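You operate a simulated robot arm through the tools that you are given. There is no shell and no other tool. Be economical: measure what you need, move in short steps, check, and stop when the job is done.

Carry out the task below with a simulated robot arm. There is one attempt and no reset: what you move stays moved.

TASK
Press the meter key to switch it up.
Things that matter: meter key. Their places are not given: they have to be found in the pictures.

It is judged by the outcome, as a careful person would: the job done as asked, and still so three seconds after it is handed in. It fails if anything else is knocked over, pushed out of place, dropped, spilled or broken.

THE ROBOT
A 7-joint arm with a two-finger parallel gripper, fixed in place. Base frame: the origin is at the foot of the arm, x ahead of it, y to its left, z up. Lengths are in mm, angles in degrees, forces in N, time in s.
Its first joint turns from -66.0 to 66.0 degrees. Payload 1.57 kg.
Tool frame: the origin (TCP) lies between the finger pads and is the grasp point; the fingertips stand 30 mm ahead of it; z points along the fingers, y is the line along which they close. The gripper opens to 110 mm. The fingers are 24 mm wide and 12 mm thick; the gripper's body (48 by 112 mm) begins 78 mm behind the TCP.
Orientation is told as [roll, pitch, yaw] about the base's x, y, z axes, in that order, counted from this pose: with the fingers straight down and closing along the base's y, the tool's x points along the base's -x, its y along +y and its z along -z.

THE INTERFACE
- The arm moves only by the tool jog_arm. Its argument "increments" is a list of rows, each a list of 3 entries, a list of its own where there are three numbers: the turn, a rotation vector about the base's x, y, z in degrees, then the shift along the base's x, y, z in mm, then the gripper command, from -1 (shut) to 1 (fully open), values between in proportion. In form: [[[rx, ry, rz], [x, y, z], claw], ...]. A call has 1 to 20 rows; each row shifts and turns the commanded pose from where the row before left it. A row lasts 0.2 s, in which the tool goes at most 50 mm and 8.6 degrees; a call with a longer step from one row to the next is refused whole, and so is a gripper value outside its range. A pose out of reach is approached as far as the arm can. The call stops where the force on the tool passes 40 N (or 10 N more than at its start, if that is more) or the arm is blocked; 0.2 s more then pass. The fingers move at their own pace (about 108 mm/s each) and stop on an object; they squeeze with about 43 N. The grip force told is the motor's: it shows also when the fingers shut on nothing. Time passes only in rows, and 0.2 s behind the last, so rows that do not move let the fingers close. It gives the time, the measured TCP pose, the force on the tool (base axes), the opening and the grip force at its end, in the units of the frame above (readings bear some noise), and new pictures: "views" is both (left out), scene, wrist or none.
- Cameras (640 x 400 px; columns grow to the right, rows downward): "scene" is fixed at [176.3, -418.4, 1400.1]; the picture's right is [0.60, -0.80, 0.00], its down [-0.56, -0.42, -0.72] and it looks along [0.57, 0.43, -0.70] (base axes); focal length 300 px, centre (320, 200). "wrist" rides on the gripper at [-36, 0, -80] in the tool frame; the picture's right is [0.00, -1.00, 0.00], its down [0.97, 0.00, -0.24] and it looks along [0.24, 0.00, 0.97] (tool axes); focal length 218 px, centre (320, 200).
- probe_pixels(camera, pixels): for up to 12 pixels [column, row] of the newest picture of that camera ("zoom" is the newest enlarged one), the place [x, y, z] in the base frame of the surface seen there, good to about 3 mm, but the place of the scene camera against the robot may be out by one fixed shift of up to 18 mm in any direction. No time passes.
- inspect(camera, box): a new picture of the part [left, top, right, bottom] of that camera's present view, enlarged. No time passes.
- sign_off(): hands the job in; it is judged then, once.

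Work in short steps. Measure before you move; look again where a grasp or a placing could have gone wrong, and mend it. You have 60 turns and 120 pictures in all, the two below and enlarged ones among them. Open the gripper and draw the arm clear of the work before you hand the job in, unless the task says otherwise; then end with one line.

The tools are called after "Request:" as name(argument=value, ...) on one line, values as JSON. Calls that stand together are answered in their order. jog_arm: Moves the arm, as the interface text tells. Its arguments: {"type":"object","properties":{"increments":{"type":"array","items":{"type":"array"}},"views":{"type":"string","enum":["both","scene","wrist","none"]}},"required":["increments"]} The other tools are called the same way: probe_pixels (camera, pixels) gives the place of the surface under pixels of a picture; inspect (camera, box) takes an enlarged picture of a part of a camera's view; sign_off () hands the job in.

At the start:

```text
clock: 0.0
ee_pos: [265.3, -332.4, 1228.1]
tcp_rot: [-0.1, 0.0, 0.0]
force: [0.7, 0.8, -0.5]
gripper_width: 110.0
finger_force: 0.1
```

scene: 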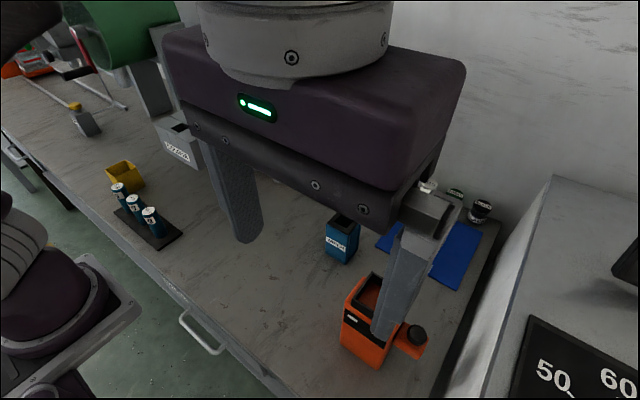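
wrist: 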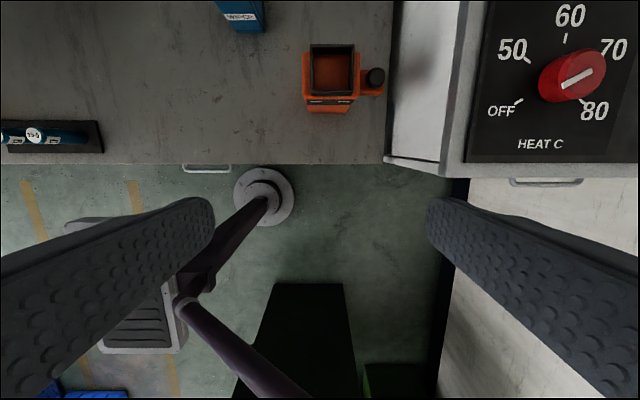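

The gripper hides much of the scene view. I'll enlarge the orange device and the far left of the bench to look for the meter key.

Request:
inspect(camera="scene", box=[320, 170, 520, 380])

Request:
inspect(camera="scene", box=[0, 0, 220, 180])

Request:
inspect(camera="wrist", box=[200, 0, 640, 200])

```text
1.90 times, centred on (420, 275) of scene
```

zoom: 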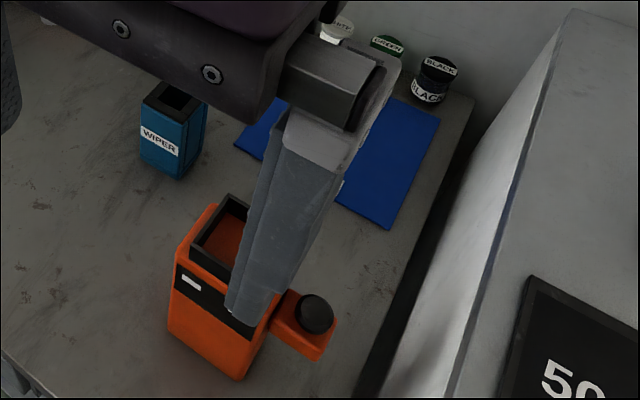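

```text
2.22 times, centred on (110, 90) of scene
```

zoom: 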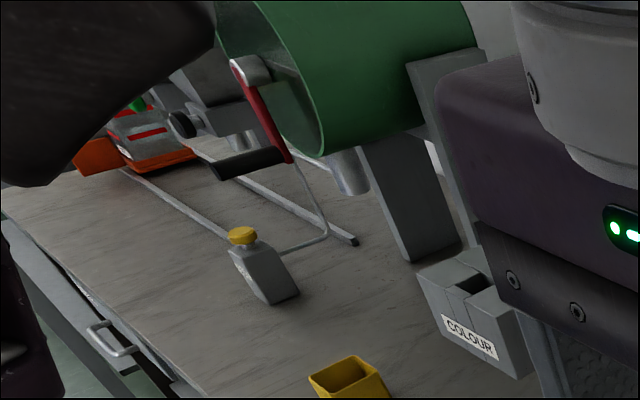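

```text
1.45 times, centred on (420, 100) of wrist
```

zoom: 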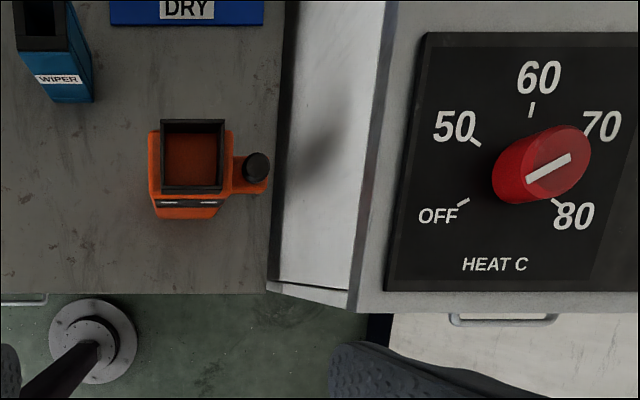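

Candidates are the black knob on the orange box and the red/grey device at far left. I'll probe them for scale before moving.

Request:
probe_pixels(camera="scene", pixels=[[416, 335], [365, 345], [340, 240], [125, 35], [82, 120], [35, 60], [125, 165], [150, 215], [48, 32], [180, 140], [72, 60], [560, 350]])

Request:
inspect(camera="scene", box=[0, 10, 110, 100])

```text
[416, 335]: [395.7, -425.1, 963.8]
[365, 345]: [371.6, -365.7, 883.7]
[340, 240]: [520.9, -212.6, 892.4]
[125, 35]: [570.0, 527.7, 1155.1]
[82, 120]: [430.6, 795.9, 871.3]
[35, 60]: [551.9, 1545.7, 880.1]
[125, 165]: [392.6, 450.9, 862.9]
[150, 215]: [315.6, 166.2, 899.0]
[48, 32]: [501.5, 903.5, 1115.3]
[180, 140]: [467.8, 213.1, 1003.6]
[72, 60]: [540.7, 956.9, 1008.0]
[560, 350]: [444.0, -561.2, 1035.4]
```

```text
4.44 times, centred on (55, 55) of scene
```

zoom: 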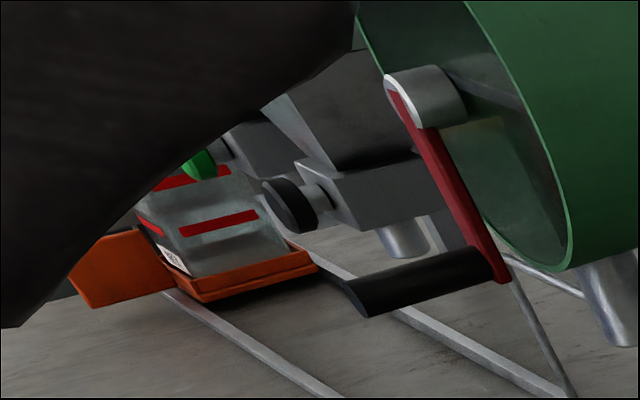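

Nothing is clearly a meter yet, and the arm blocks the view. I'll lift the tool slightly and swing it toward the middle, high above the bench.

Request:
jog_arm(increments=[[[0, 0, 0], [10, 0, 35], 1], [[0, 0, 0], [10, 20, 30], 1], [[0, 0, 0], [10, 40, 0], 1], [[0, 0, 0], [10, 40, 0], 1], [[0, 0, 0], [10, 40, 0], 1], [[0, 0, 0], [10, 40, 0], 1], [[0, 0, 0], [10, 40, 0], 1], [[0, 0, 0], [10, 40, 0], 1], [[0, 0, 0], [0, 40, 0], 1]])

```text
clock: 2.0
ee_pos: [347.1, -33.1, 1291.8]
tcp_rot: [-0.2, 0.0, 0.1]
force: [-0.4, 0.3, -0.5]
gripper_width: 110.1
finger_force: 0.1
```

scene: 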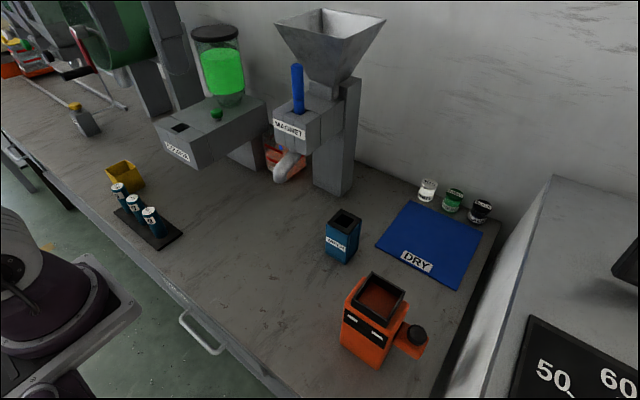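
wrist: 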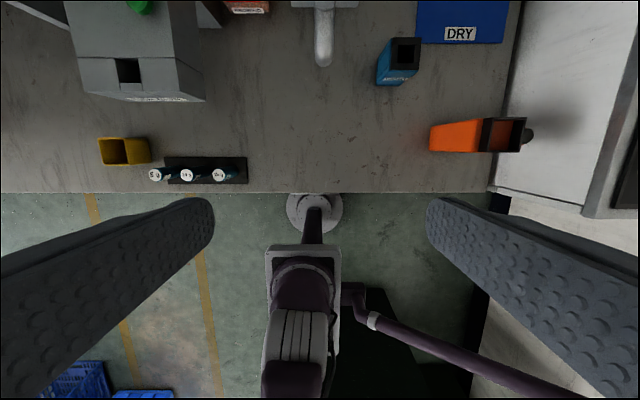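

The view is clear now. I'll enlarge the machines and the orange box.

Request:
inspect(camera="scene", box=[140, 0, 400, 200])

Request:
inspect(camera="scene", box=[310, 260, 450, 370])

Request:
inspect(camera="scene", box=[90, 140, 200, 260])

Request:
inspect(camera="scene", box=[360, 160, 520, 290])

```text
2.00 times, centred on (270, 100) of scene
```

zoom: 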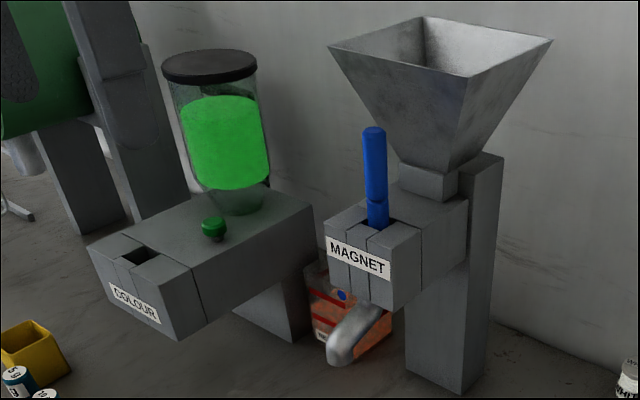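

```text
3.64 times, centred on (380, 315) of scene
```

zoom: 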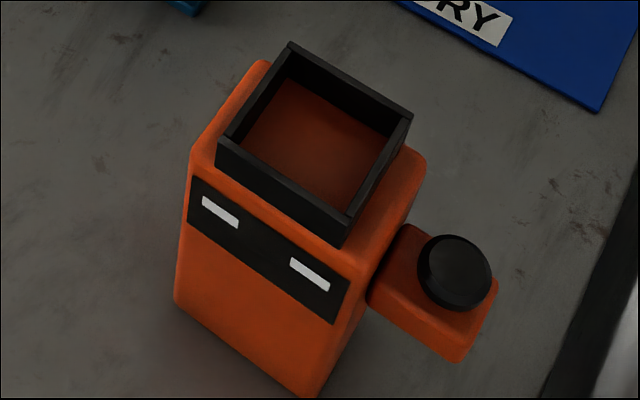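

```text
3.33 times, centred on (145, 200) of scene
```

zoom: 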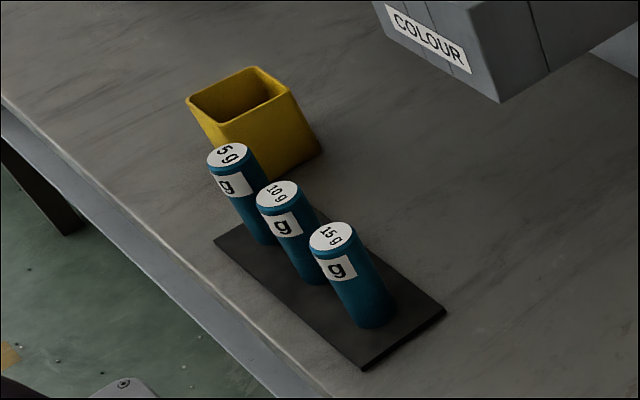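

```text
3.08 times, centred on (440, 225) of scene
```

zoom: 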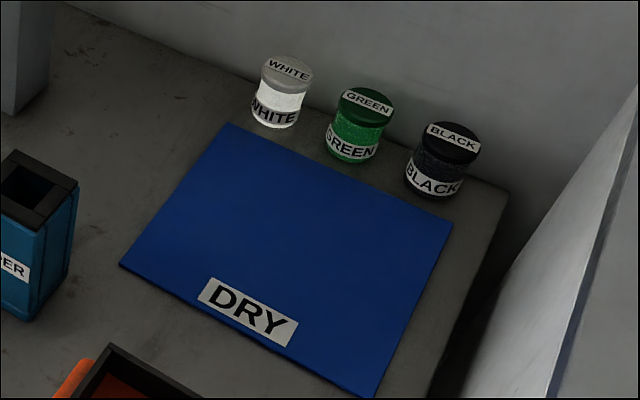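

The orange box with a sample cup and a display showing two dashes looks like a (moisture) meter. Its key is the black round button on the side ledge. I'll probe the geometry with both cameras.

Request:
probe_pixels(camera="scene", pixels=[[417, 332], [410, 332], [424, 335], [416, 327], [404, 348], [415, 350], [372, 296], [381, 277], [392, 320], [430, 380], [470, 380], [360, 330]])

Request:
probe_pixels(camera="wrist", pixels=[[528, 136], [531, 133], [505, 135], [487, 135], [455, 137], [400, 170], [300, 150], [540, 160], [570, 60], [210, 172], [460, 34], [405, 45]])

```text
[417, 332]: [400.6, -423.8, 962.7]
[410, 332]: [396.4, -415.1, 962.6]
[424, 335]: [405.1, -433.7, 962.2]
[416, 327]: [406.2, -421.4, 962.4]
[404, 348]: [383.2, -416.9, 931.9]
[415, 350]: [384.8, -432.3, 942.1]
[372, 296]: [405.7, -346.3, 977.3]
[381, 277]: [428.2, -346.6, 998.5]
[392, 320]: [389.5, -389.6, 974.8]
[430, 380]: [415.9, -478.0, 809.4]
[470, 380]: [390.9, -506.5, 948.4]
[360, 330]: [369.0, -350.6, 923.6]
```

```text
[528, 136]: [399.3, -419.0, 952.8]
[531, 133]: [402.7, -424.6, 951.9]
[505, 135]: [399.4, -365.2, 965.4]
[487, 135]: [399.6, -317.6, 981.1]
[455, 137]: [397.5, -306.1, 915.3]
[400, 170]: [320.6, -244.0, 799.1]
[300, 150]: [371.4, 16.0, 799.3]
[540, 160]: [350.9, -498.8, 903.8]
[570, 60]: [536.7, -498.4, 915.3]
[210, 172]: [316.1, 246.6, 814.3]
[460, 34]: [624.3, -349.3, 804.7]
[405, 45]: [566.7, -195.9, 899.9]
```

The wrist camera puts the key top at about (401, -422), z 952, with the cup rim (z~985) about 30 mm toward +y. I'll shut the fingers and move above the key, staying high.

Request:
jog_arm(increments=[[[0, 0, 0], [6, -40, 0], -1], [[0, 0, 0], [6, -40, 0], -1], [[0, 0, 0], [6, -40, 0], -1], [[0, 0, 0], [6, -40, 0], -1], [[0, 0, 0], [6, -40, 0], -1], [[0, 0, 0], [6, -40, 0], -1], [[0, 0, 0], [6, -40, 0], -1], [[0, 0, 0], [6, -40, 0], -1], [[0, 0, 0], [6, -40, 0], -1], [[0, 0, 0], [0, -29, -30], -1], [[0, 0, 0], [0, 0, -40], -1], [[0, 0, 0], [0, 0, -40], -1], [[0, 0, 0], [0, 0, -40], -1], [[0, 0, 0], [0, 0, -30], -1], [[0, 0, 0], [0, 0, 0], -1]])

```text
clock: 5.2
ee_pos: [382.4, -314.9, 1113.5]
tcp_rot: [-0.1, -0.1, 0.0]
force: [0.5, -0.4, -0.4]
gripper_width: 0.0
finger_force: 21.1
out of reach, approached as far as the arm can: row 7, 8, 9
```

scene: 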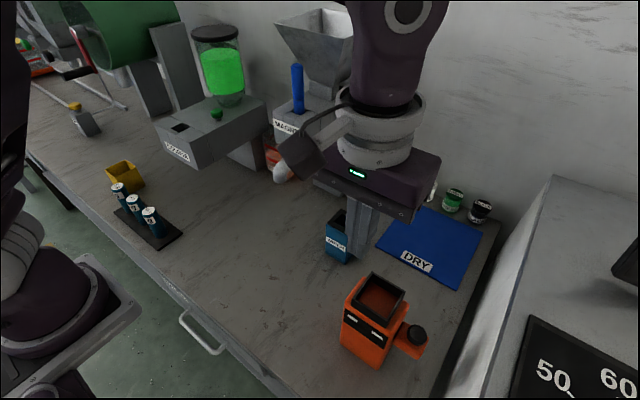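
wrist: 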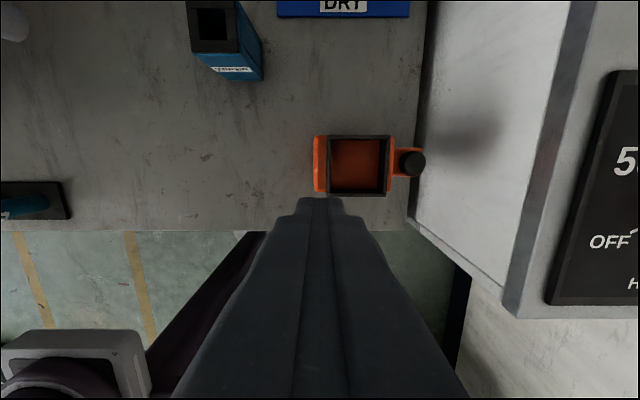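

Part of the shift was cut short by reach; the TCP is at (382, -315, 1113). I'll probe the key in the closer wrist view (411,162).

Request:
probe_pixels(camera="wrist", pixels=[[412, 162], [405, 158], [422, 158], [414, 152], [404, 175], [390, 150], [388, 180], [318, 160], [480, 100], [540, 80], [510, 200], [398, 152]])

Request:
inspect(camera="wrist", box=[300, 110, 460, 210])

```text
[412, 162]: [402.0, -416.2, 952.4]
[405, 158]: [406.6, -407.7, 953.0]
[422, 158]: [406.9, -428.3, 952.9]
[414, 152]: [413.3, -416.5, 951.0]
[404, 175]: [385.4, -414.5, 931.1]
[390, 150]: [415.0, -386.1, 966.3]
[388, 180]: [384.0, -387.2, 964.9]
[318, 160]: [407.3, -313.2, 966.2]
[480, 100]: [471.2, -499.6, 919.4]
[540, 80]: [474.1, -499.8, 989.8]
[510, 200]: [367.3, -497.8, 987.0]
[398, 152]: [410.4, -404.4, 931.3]
```

```text
4.00 times, centred on (380, 160) of wrist
```

zoom: 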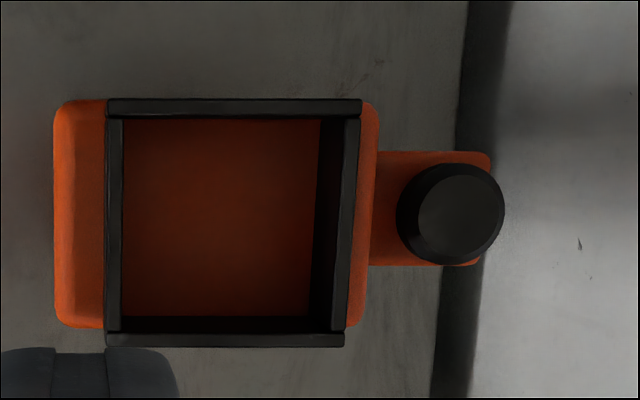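

The key top centre is about (400, -419, 952) and the oven wall is at y≈-499, so there is room. I'll move over it at this height.

Request:
jog_arm(increments=[[[0, 0, 0], [6, -35, -10], -1], [[0, 0, 0], [6, -35, -15], -1], [[0, 0, 0], [5, -34, -15], -1], [[0, 0, 0], [0, 0, 0], -1]])

```text
clock: 6.2
ee_pos: [401.6, -418.4, 1073.3]
tcp_rot: [-0.1, 0.1, 0.0]
force: [0.8, -0.3, 0.6]
gripper_width: 0.2
finger_force: 20.9
```

scene: 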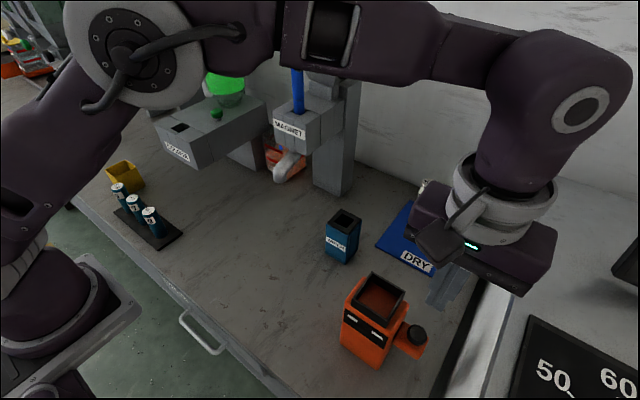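
wrist: 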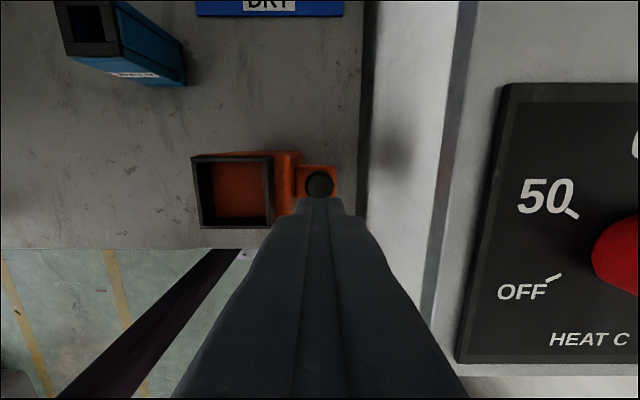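

The key is centred under the fingertips (column 320). I'll come down to just above it.

Request:
jog_arm(increments=[[[0, 0, 0], [0, 0, -30], -1], [[0, 0, 0], [0, 0, -25], -1], [[0, 0, 0], [-1, 0, -15], -1], [[0, 0, 0], [0, 0, -8], -1], [[0, 0, 0], [0, 0, 0], -1]])

Request:
inspect(camera="scene", box=[320, 260, 480, 380])

```text
clock: 7.4
ee_pos: [399.2, -418.6, 995.2]
tcp_rot: [-0.1, 0.0, 0.0]
force: [-0.3, -0.4, -0.2]
gripper_width: 0.0
finger_force: 21.4
```

scene: 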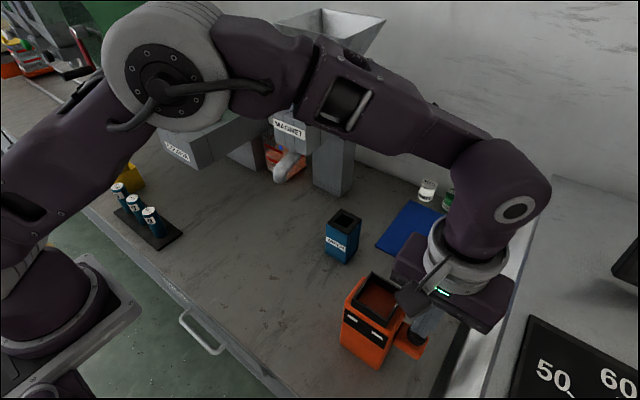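
wrist: 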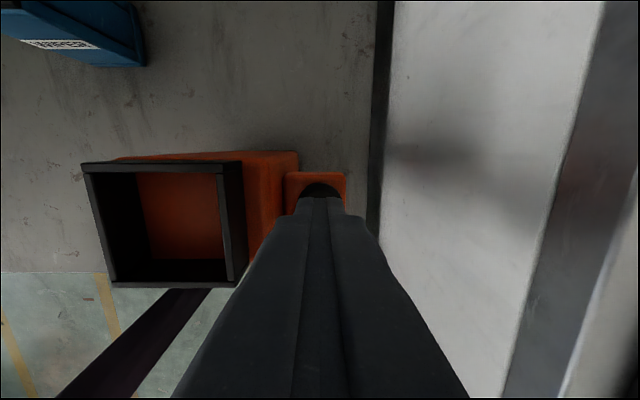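

```text
3.33 times, centred on (400, 320) of scene
```

zoom: 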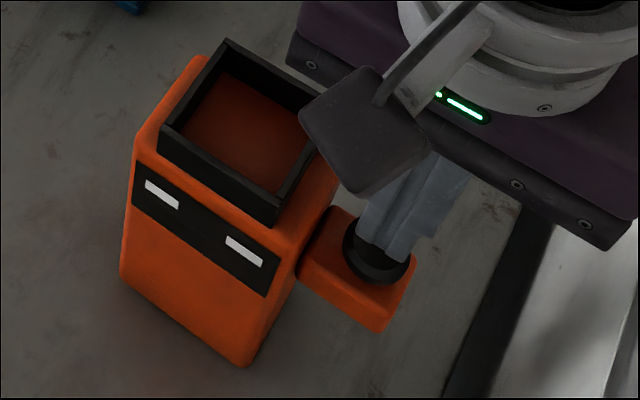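

The fingertips sit about 13 mm above the key. I'll press in small steps and watch the force.

Request:
jog_arm(increments=[[[0, 0, 0], [0, 0, -5], -1], [[0, 0, 0], [0, 0, -4], -1], [[0, 0, 0], [0, 0, -2], -1], [[0, 0, 0], [0, 0, -2], -1], [[0, 0, 0], [0, 0, -1], -1]], views="none")

Request:
inspect(camera="scene", box=[320, 260, 480, 380])

```text
clock: 8.6
ee_pos: [399.2, -417.8, 981.7]
tcp_rot: [-0.1, 0.0, 0.0]
force: [0.1, -0.5, 0.8]
gripper_width: 0.1
finger_force: 21.2
```

```text
3.33 times, centred on (400, 320) of scene
```

zoom: 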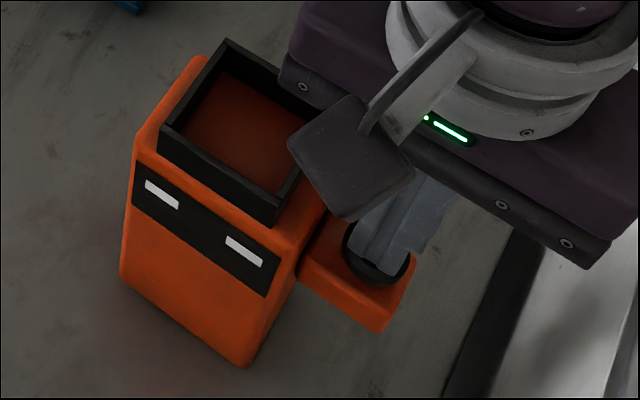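

Request:
jog_arm(increments=[[[0, 0, 0], [0, 0, -1], -1], [[0, 0, 0], [0, 0, -1], -1], [[0, 0, 0], [0, 0, -1], -1]], views="none")

Request:
inspect(camera="scene", box=[320, 260, 480, 380])

```text
clock: 9.4
ee_pos: [400.6, -417.4, 978.4]
tcp_rot: [0.0, 0.0, 0.0]
force: [-0.7, -1.1, 3.9]
gripper_width: 0.0
finger_force: 21.2
```

```text
3.33 times, centred on (400, 320) of scene
```

zoom: 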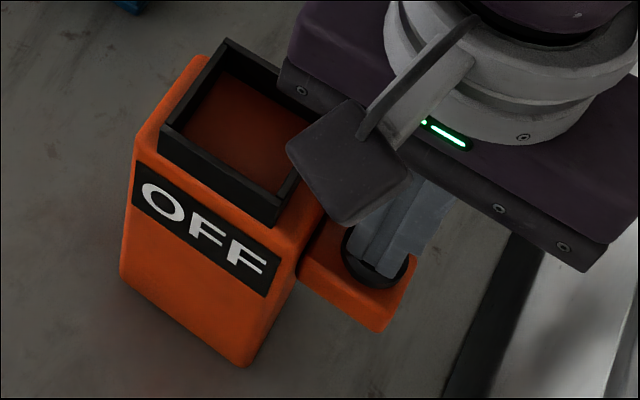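

At 4 N the key went down and the display now reads "OFF". I'll release and see what it settles at.

Request:
jog_arm(increments=[[[0, 0, 0], [0, 0, 5], -1], [[0, 0, 0], [0, 0, 12], -1], [[0, 0, 0], [0, 0, 0], -1]], views="none")

Request:
inspect(camera="scene", box=[320, 260, 480, 380])

```text
clock: 10.2
ee_pos: [398.8, -417.9, 995.2]
tcp_rot: [-0.1, -0.1, 0.0]
force: [0.4, 0.5, -0.5]
gripper_width: 0.1
finger_force: 21.3
```

```text
3.33 times, centred on (400, 320) of scene
```

zoom: 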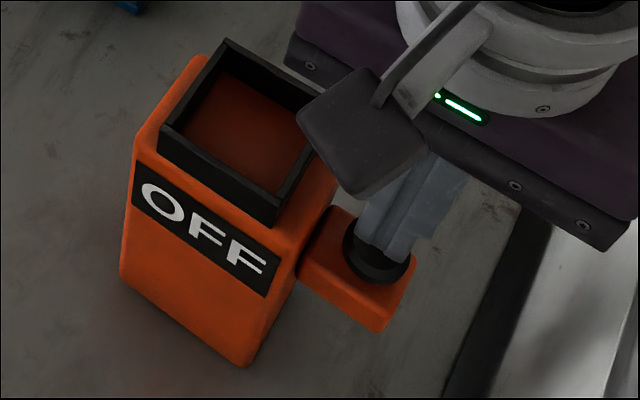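

It holds "OFF" after release. I'll wait a little to see whether that is a passing state before pressing again.

Request:
jog_arm(increments=[[[0, 0, 0], [0, 0, 0], -1], [[0, 0, 0], [0, 0, 0], -1], [[0, 0, 0], [0, 0, 0], -1], [[0, 0, 0], [0, 0, 0], -1], [[0, 0, 0], [0, 0, 0], -1], [[0, 0, 0], [0, 0, 0], -1], [[0, 0, 0], [0, 0, 0], -1], [[0, 0, 0], [0, 0, 0], -1], [[0, 0, 0], [0, 0, 0], -1], [[0, 0, 0], [0, 0, 0], -1], [[0, 0, 0], [0, 0, 0], -1], [[0, 0, 0], [0, 0, 0], -1], [[0, 0, 0], [0, 0, 0], -1], [[0, 0, 0], [0, 0, 0], -1], [[0, 0, 0], [0, 0, 0], -1], [[0, 0, 0], [0, 0, 0], -1]], views="none")

Request:
inspect(camera="scene", box=[320, 260, 480, 380])

```text
clock: 13.6
ee_pos: [400.0, -417.9, 994.7]
tcp_rot: [0.0, 0.0, 0.0]
force: [0.2, -0.8, -0.2]
gripper_width: 0.0
finger_force: 21.7
```

```text
3.33 times, centred on (400, 320) of scene
```

zoom: 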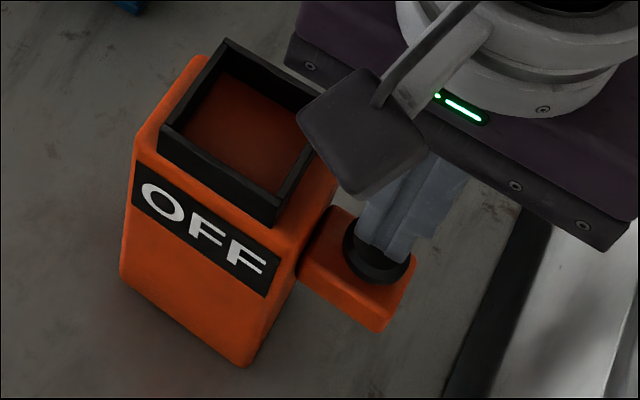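

"OFF" is stable and cannot be "switched up", so I'll press once more and read the display at the bottom of the stroke.

Request:
jog_arm(increments=[[[0, 0, 0], [0, 0, -8], -1], [[0, 0, 0], [0, 0, -5], -1], [[0, 0, 0], [0, 0, -4], -1]], views="none")

Request:
inspect(camera="scene", box=[320, 260, 480, 380])

```text
clock: 14.4
ee_pos: [398.6, -418.1, 978.2]
tcp_rot: [-0.1, 0.0, 0.0]
force: [-0.2, -1.3, 3.0]
gripper_width: 0.2
finger_force: 21.0
```

```text
3.33 times, centred on (400, 320) of scene
```

zoom: 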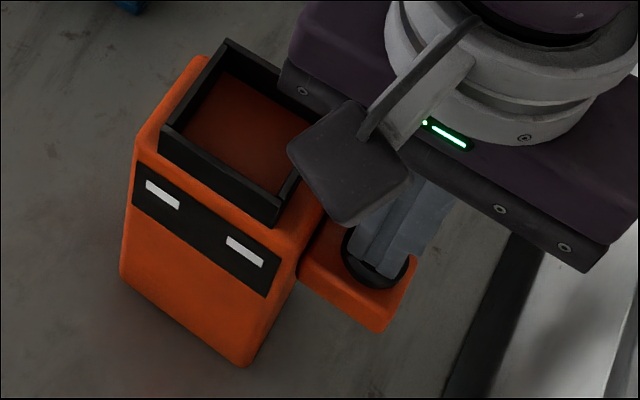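

The second press brought back "--", so the key toggles "--" ↔ "OFF". I'll release, draw up and look closely at the meter in this state for other signs, such as key height or labels.

Request:
jog_arm(increments=[[[0, 0, 0], [0, 0, 5], -1], [[0, 0, 0], [0, 0, 25], -1], [[0, 0, 0], [0, 0, 40], -1], [[0, 0, 0], [0, 0, 40], -1], [[0, 0, 0], [0, 45, 20], -1], [[0, 0, 0], [0, 45, 0], -1], [[0, 0, 0], [0, 30, 0], -1], [[0, 0, 0], [0, 0, 0], -1]])

Request:
inspect(camera="scene", box=[330, 260, 450, 370])

Request:
probe_pixels(camera="scene", pixels=[[417, 332], [410, 332], [424, 335], [416, 328]])

```text
clock: 16.2
ee_pos: [399.7, -297.0, 1110.1]
tcp_rot: [-0.1, 0.0, 0.0]
force: [0.0, 0.0, 0.2]
gripper_width: 0.1
finger_force: 21.6
```

scene: 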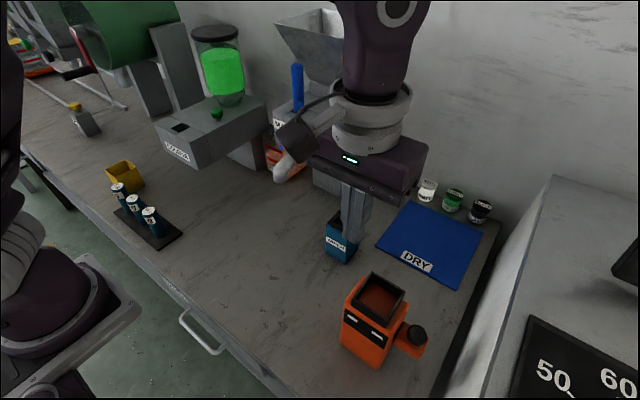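
wrist: 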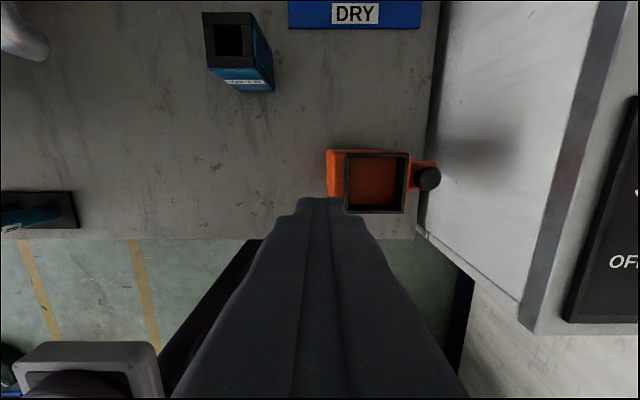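

```text
3.64 times, centred on (390, 315) of scene
```

zoom: 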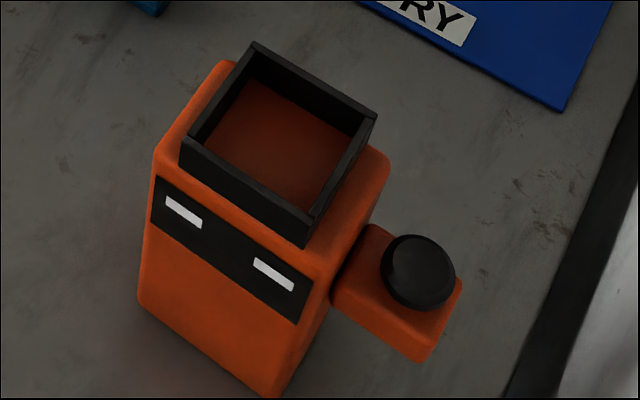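

```text
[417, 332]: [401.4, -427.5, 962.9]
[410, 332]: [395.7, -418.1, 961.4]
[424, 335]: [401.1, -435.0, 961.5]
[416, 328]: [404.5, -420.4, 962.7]
```

The key is momentary and springs back to the same height, and the meter has just two states. It began idle at "--", so my second press undid the first. The state one press away from the start is the one the task asks for, with "OFF" apparently being a verdict on the empty cup. I'll go back and press once more.

Request:
jog_arm(increments=[[[0, 0, 0], [0, -30, 0], -1], [[0, 0, 0], [0, -45, 0], -1], [[0, 0, 0], [0, -45, -20], -1], [[0, 0, 0], [0, 0, -40], -1], [[0, 0, 0], [0, 0, -40], -1], [[0, 0, 0], [0, 0, -15], -1], [[0, 0, 0], [0, 0, 0], -1]], views="none")

Request:
inspect(camera="scene", box=[320, 260, 480, 380])

```text
clock: 17.8
ee_pos: [399.9, -416.4, 992.7]
tcp_rot: [-0.1, 0.1, -0.1]
force: [-0.4, 0.3, -0.6]
gripper_width: 0.0
finger_force: 20.5
```

```text
3.33 times, centred on (400, 320) of scene
```

zoom: 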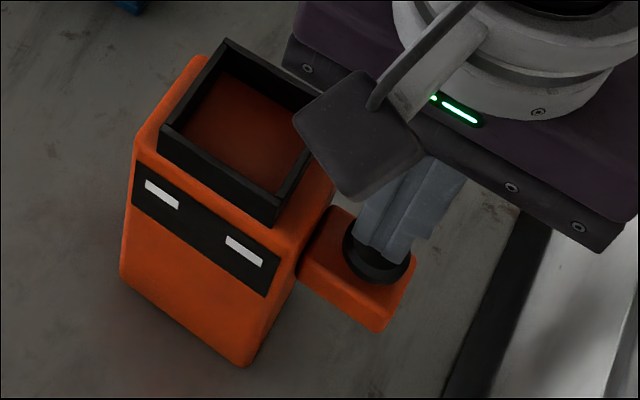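

The fingers are back over the key and the display still reads "--". Now one clean press.

Request:
jog_arm(increments=[[[0, 0, 0], [0, -1, -7], -1], [[0, 0, 0], [0, 0, -4], -1], [[0, 0, 0], [0, 0, -4], -1]], views="none")

Request:
inspect(camera="scene", box=[320, 260, 480, 380])

```text
clock: 18.6
ee_pos: [399.8, -418.4, 978.8]
tcp_rot: [-0.1, 0.0, -0.1]
force: [-1.1, -0.3, 3.7]
gripper_width: 0.0
finger_force: 21.6
```

```text
3.33 times, centred on (400, 320) of scene
```

zoom: 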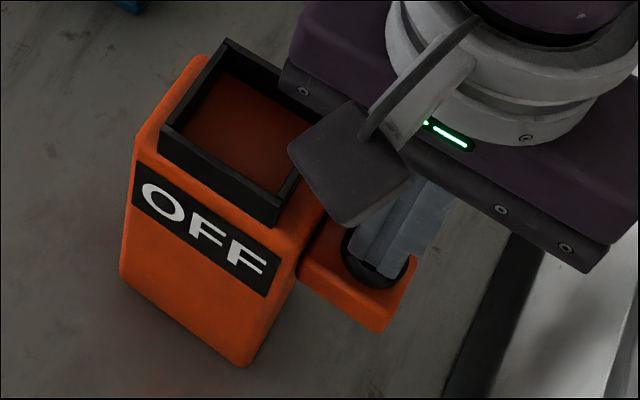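

The display has changed state again. I'll withdraw upward, open the gripper when clear, and verify that it holds.

Request:
jog_arm(increments=[[[0, 0, 0], [0, 0, 5], -1], [[0, 0, 0], [0, 0, 25], -1], [[0, 0, 0], [0, 0, 40], -1], [[0, 0, 0], [0, 0, 40], -1], [[0, 0, 0], [0, 40, 30], -1], [[0, 0, 0], [0, 45, 20], 0], [[0, 0, 0], [-10, 45, 20], 1], [[0, 0, 0], [-10, 45, 0], 1], [[0, 0, 0], [0, 0, 0], 1], [[0, 0, 0], [0, 0, 0], 1], [[0, 0, 0], [0, 0, 0], 1], [[0, 0, 0], [0, 0, 0], 1], [[0, 0, 0], [0, 0, 0], 1], [[0, 0, 0], [0, 0, 0], 1]], views="scene")

Request:
inspect(camera="scene", box=[320, 260, 480, 380])

```text
refused: row 7 steps farther than a row can; nothing moved
```

```text
3.33 times, centred on (400, 320) of scene
```

zoom: 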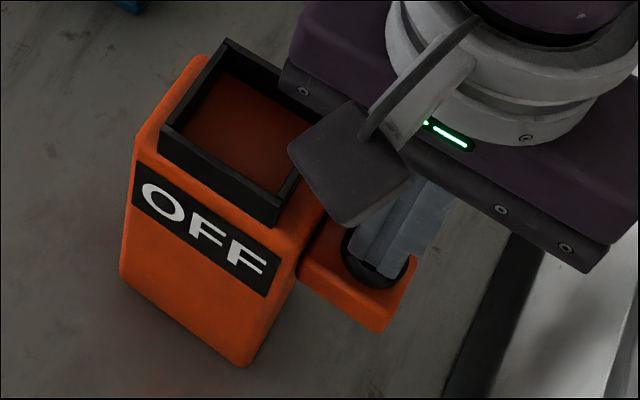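

That call was refused because one row was too long. I'll repeat it with shorter steps.

Request:
jog_arm(increments=[[[0, 0, 0], [0, 0, 5], -1], [[0, 0, 0], [0, 0, 25], -1], [[0, 0, 0], [0, 0, 40], -1], [[0, 0, 0], [0, 0, 40], -1], [[0, 0, 0], [0, 30, 30], -1], [[0, 0, 0], [0, 40, 20], 0], [[0, 0, 0], [-10, 40, 10], 1], [[0, 0, 0], [-10, 40, 0], 1], [[0, 0, 0], [0, 0, 0], 1], [[0, 0, 0], [0, 0, 0], 1], [[0, 0, 0], [0, 0, 0], 1], [[0, 0, 0], [0, 0, 0], 1], [[0, 0, 0], [0, 0, 0], 1], [[0, 0, 0], [0, 0, 0], 1]], views="scene")

Request:
inspect(camera="scene", box=[320, 260, 480, 380])

```text
clock: 21.6
ee_pos: [380.0, -268.4, 1148.6]
tcp_rot: [-0.2, -0.1, -0.1]
force: [-0.4, 0.0, 0.6]
gripper_width: 110.0
finger_force: 0.1
```

scene: 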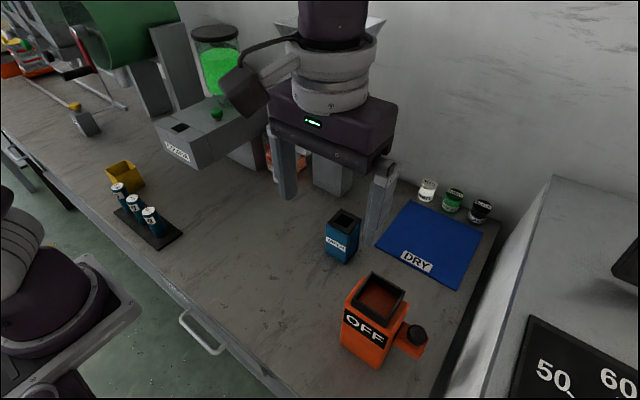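

```text
3.33 times, centred on (400, 320) of scene
```

zoom: 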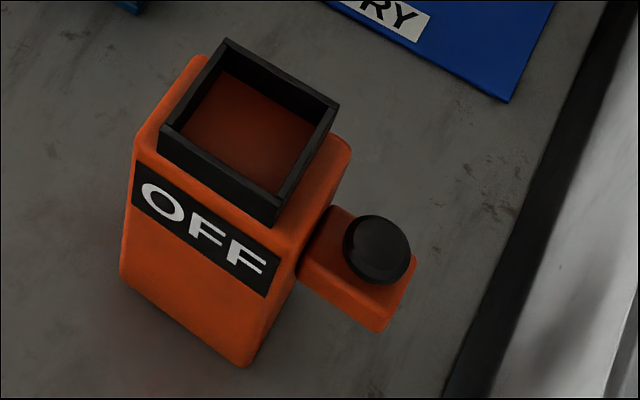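

The meter's new state holds, nothing else has moved, the gripper is open and the arm is clear. I'm handing in.

Request:
sign_off()

```text
The job is handed in.
```

I pressed the meter key and handed the job in, but I'm not certain "OFF" is the state you meant by "switch it up". The display began at "--", each press flipped it between "--" and "OFF", and I pressed three times in all, leaving it one change from the start on "OFF"; nothing else appears to have moved.
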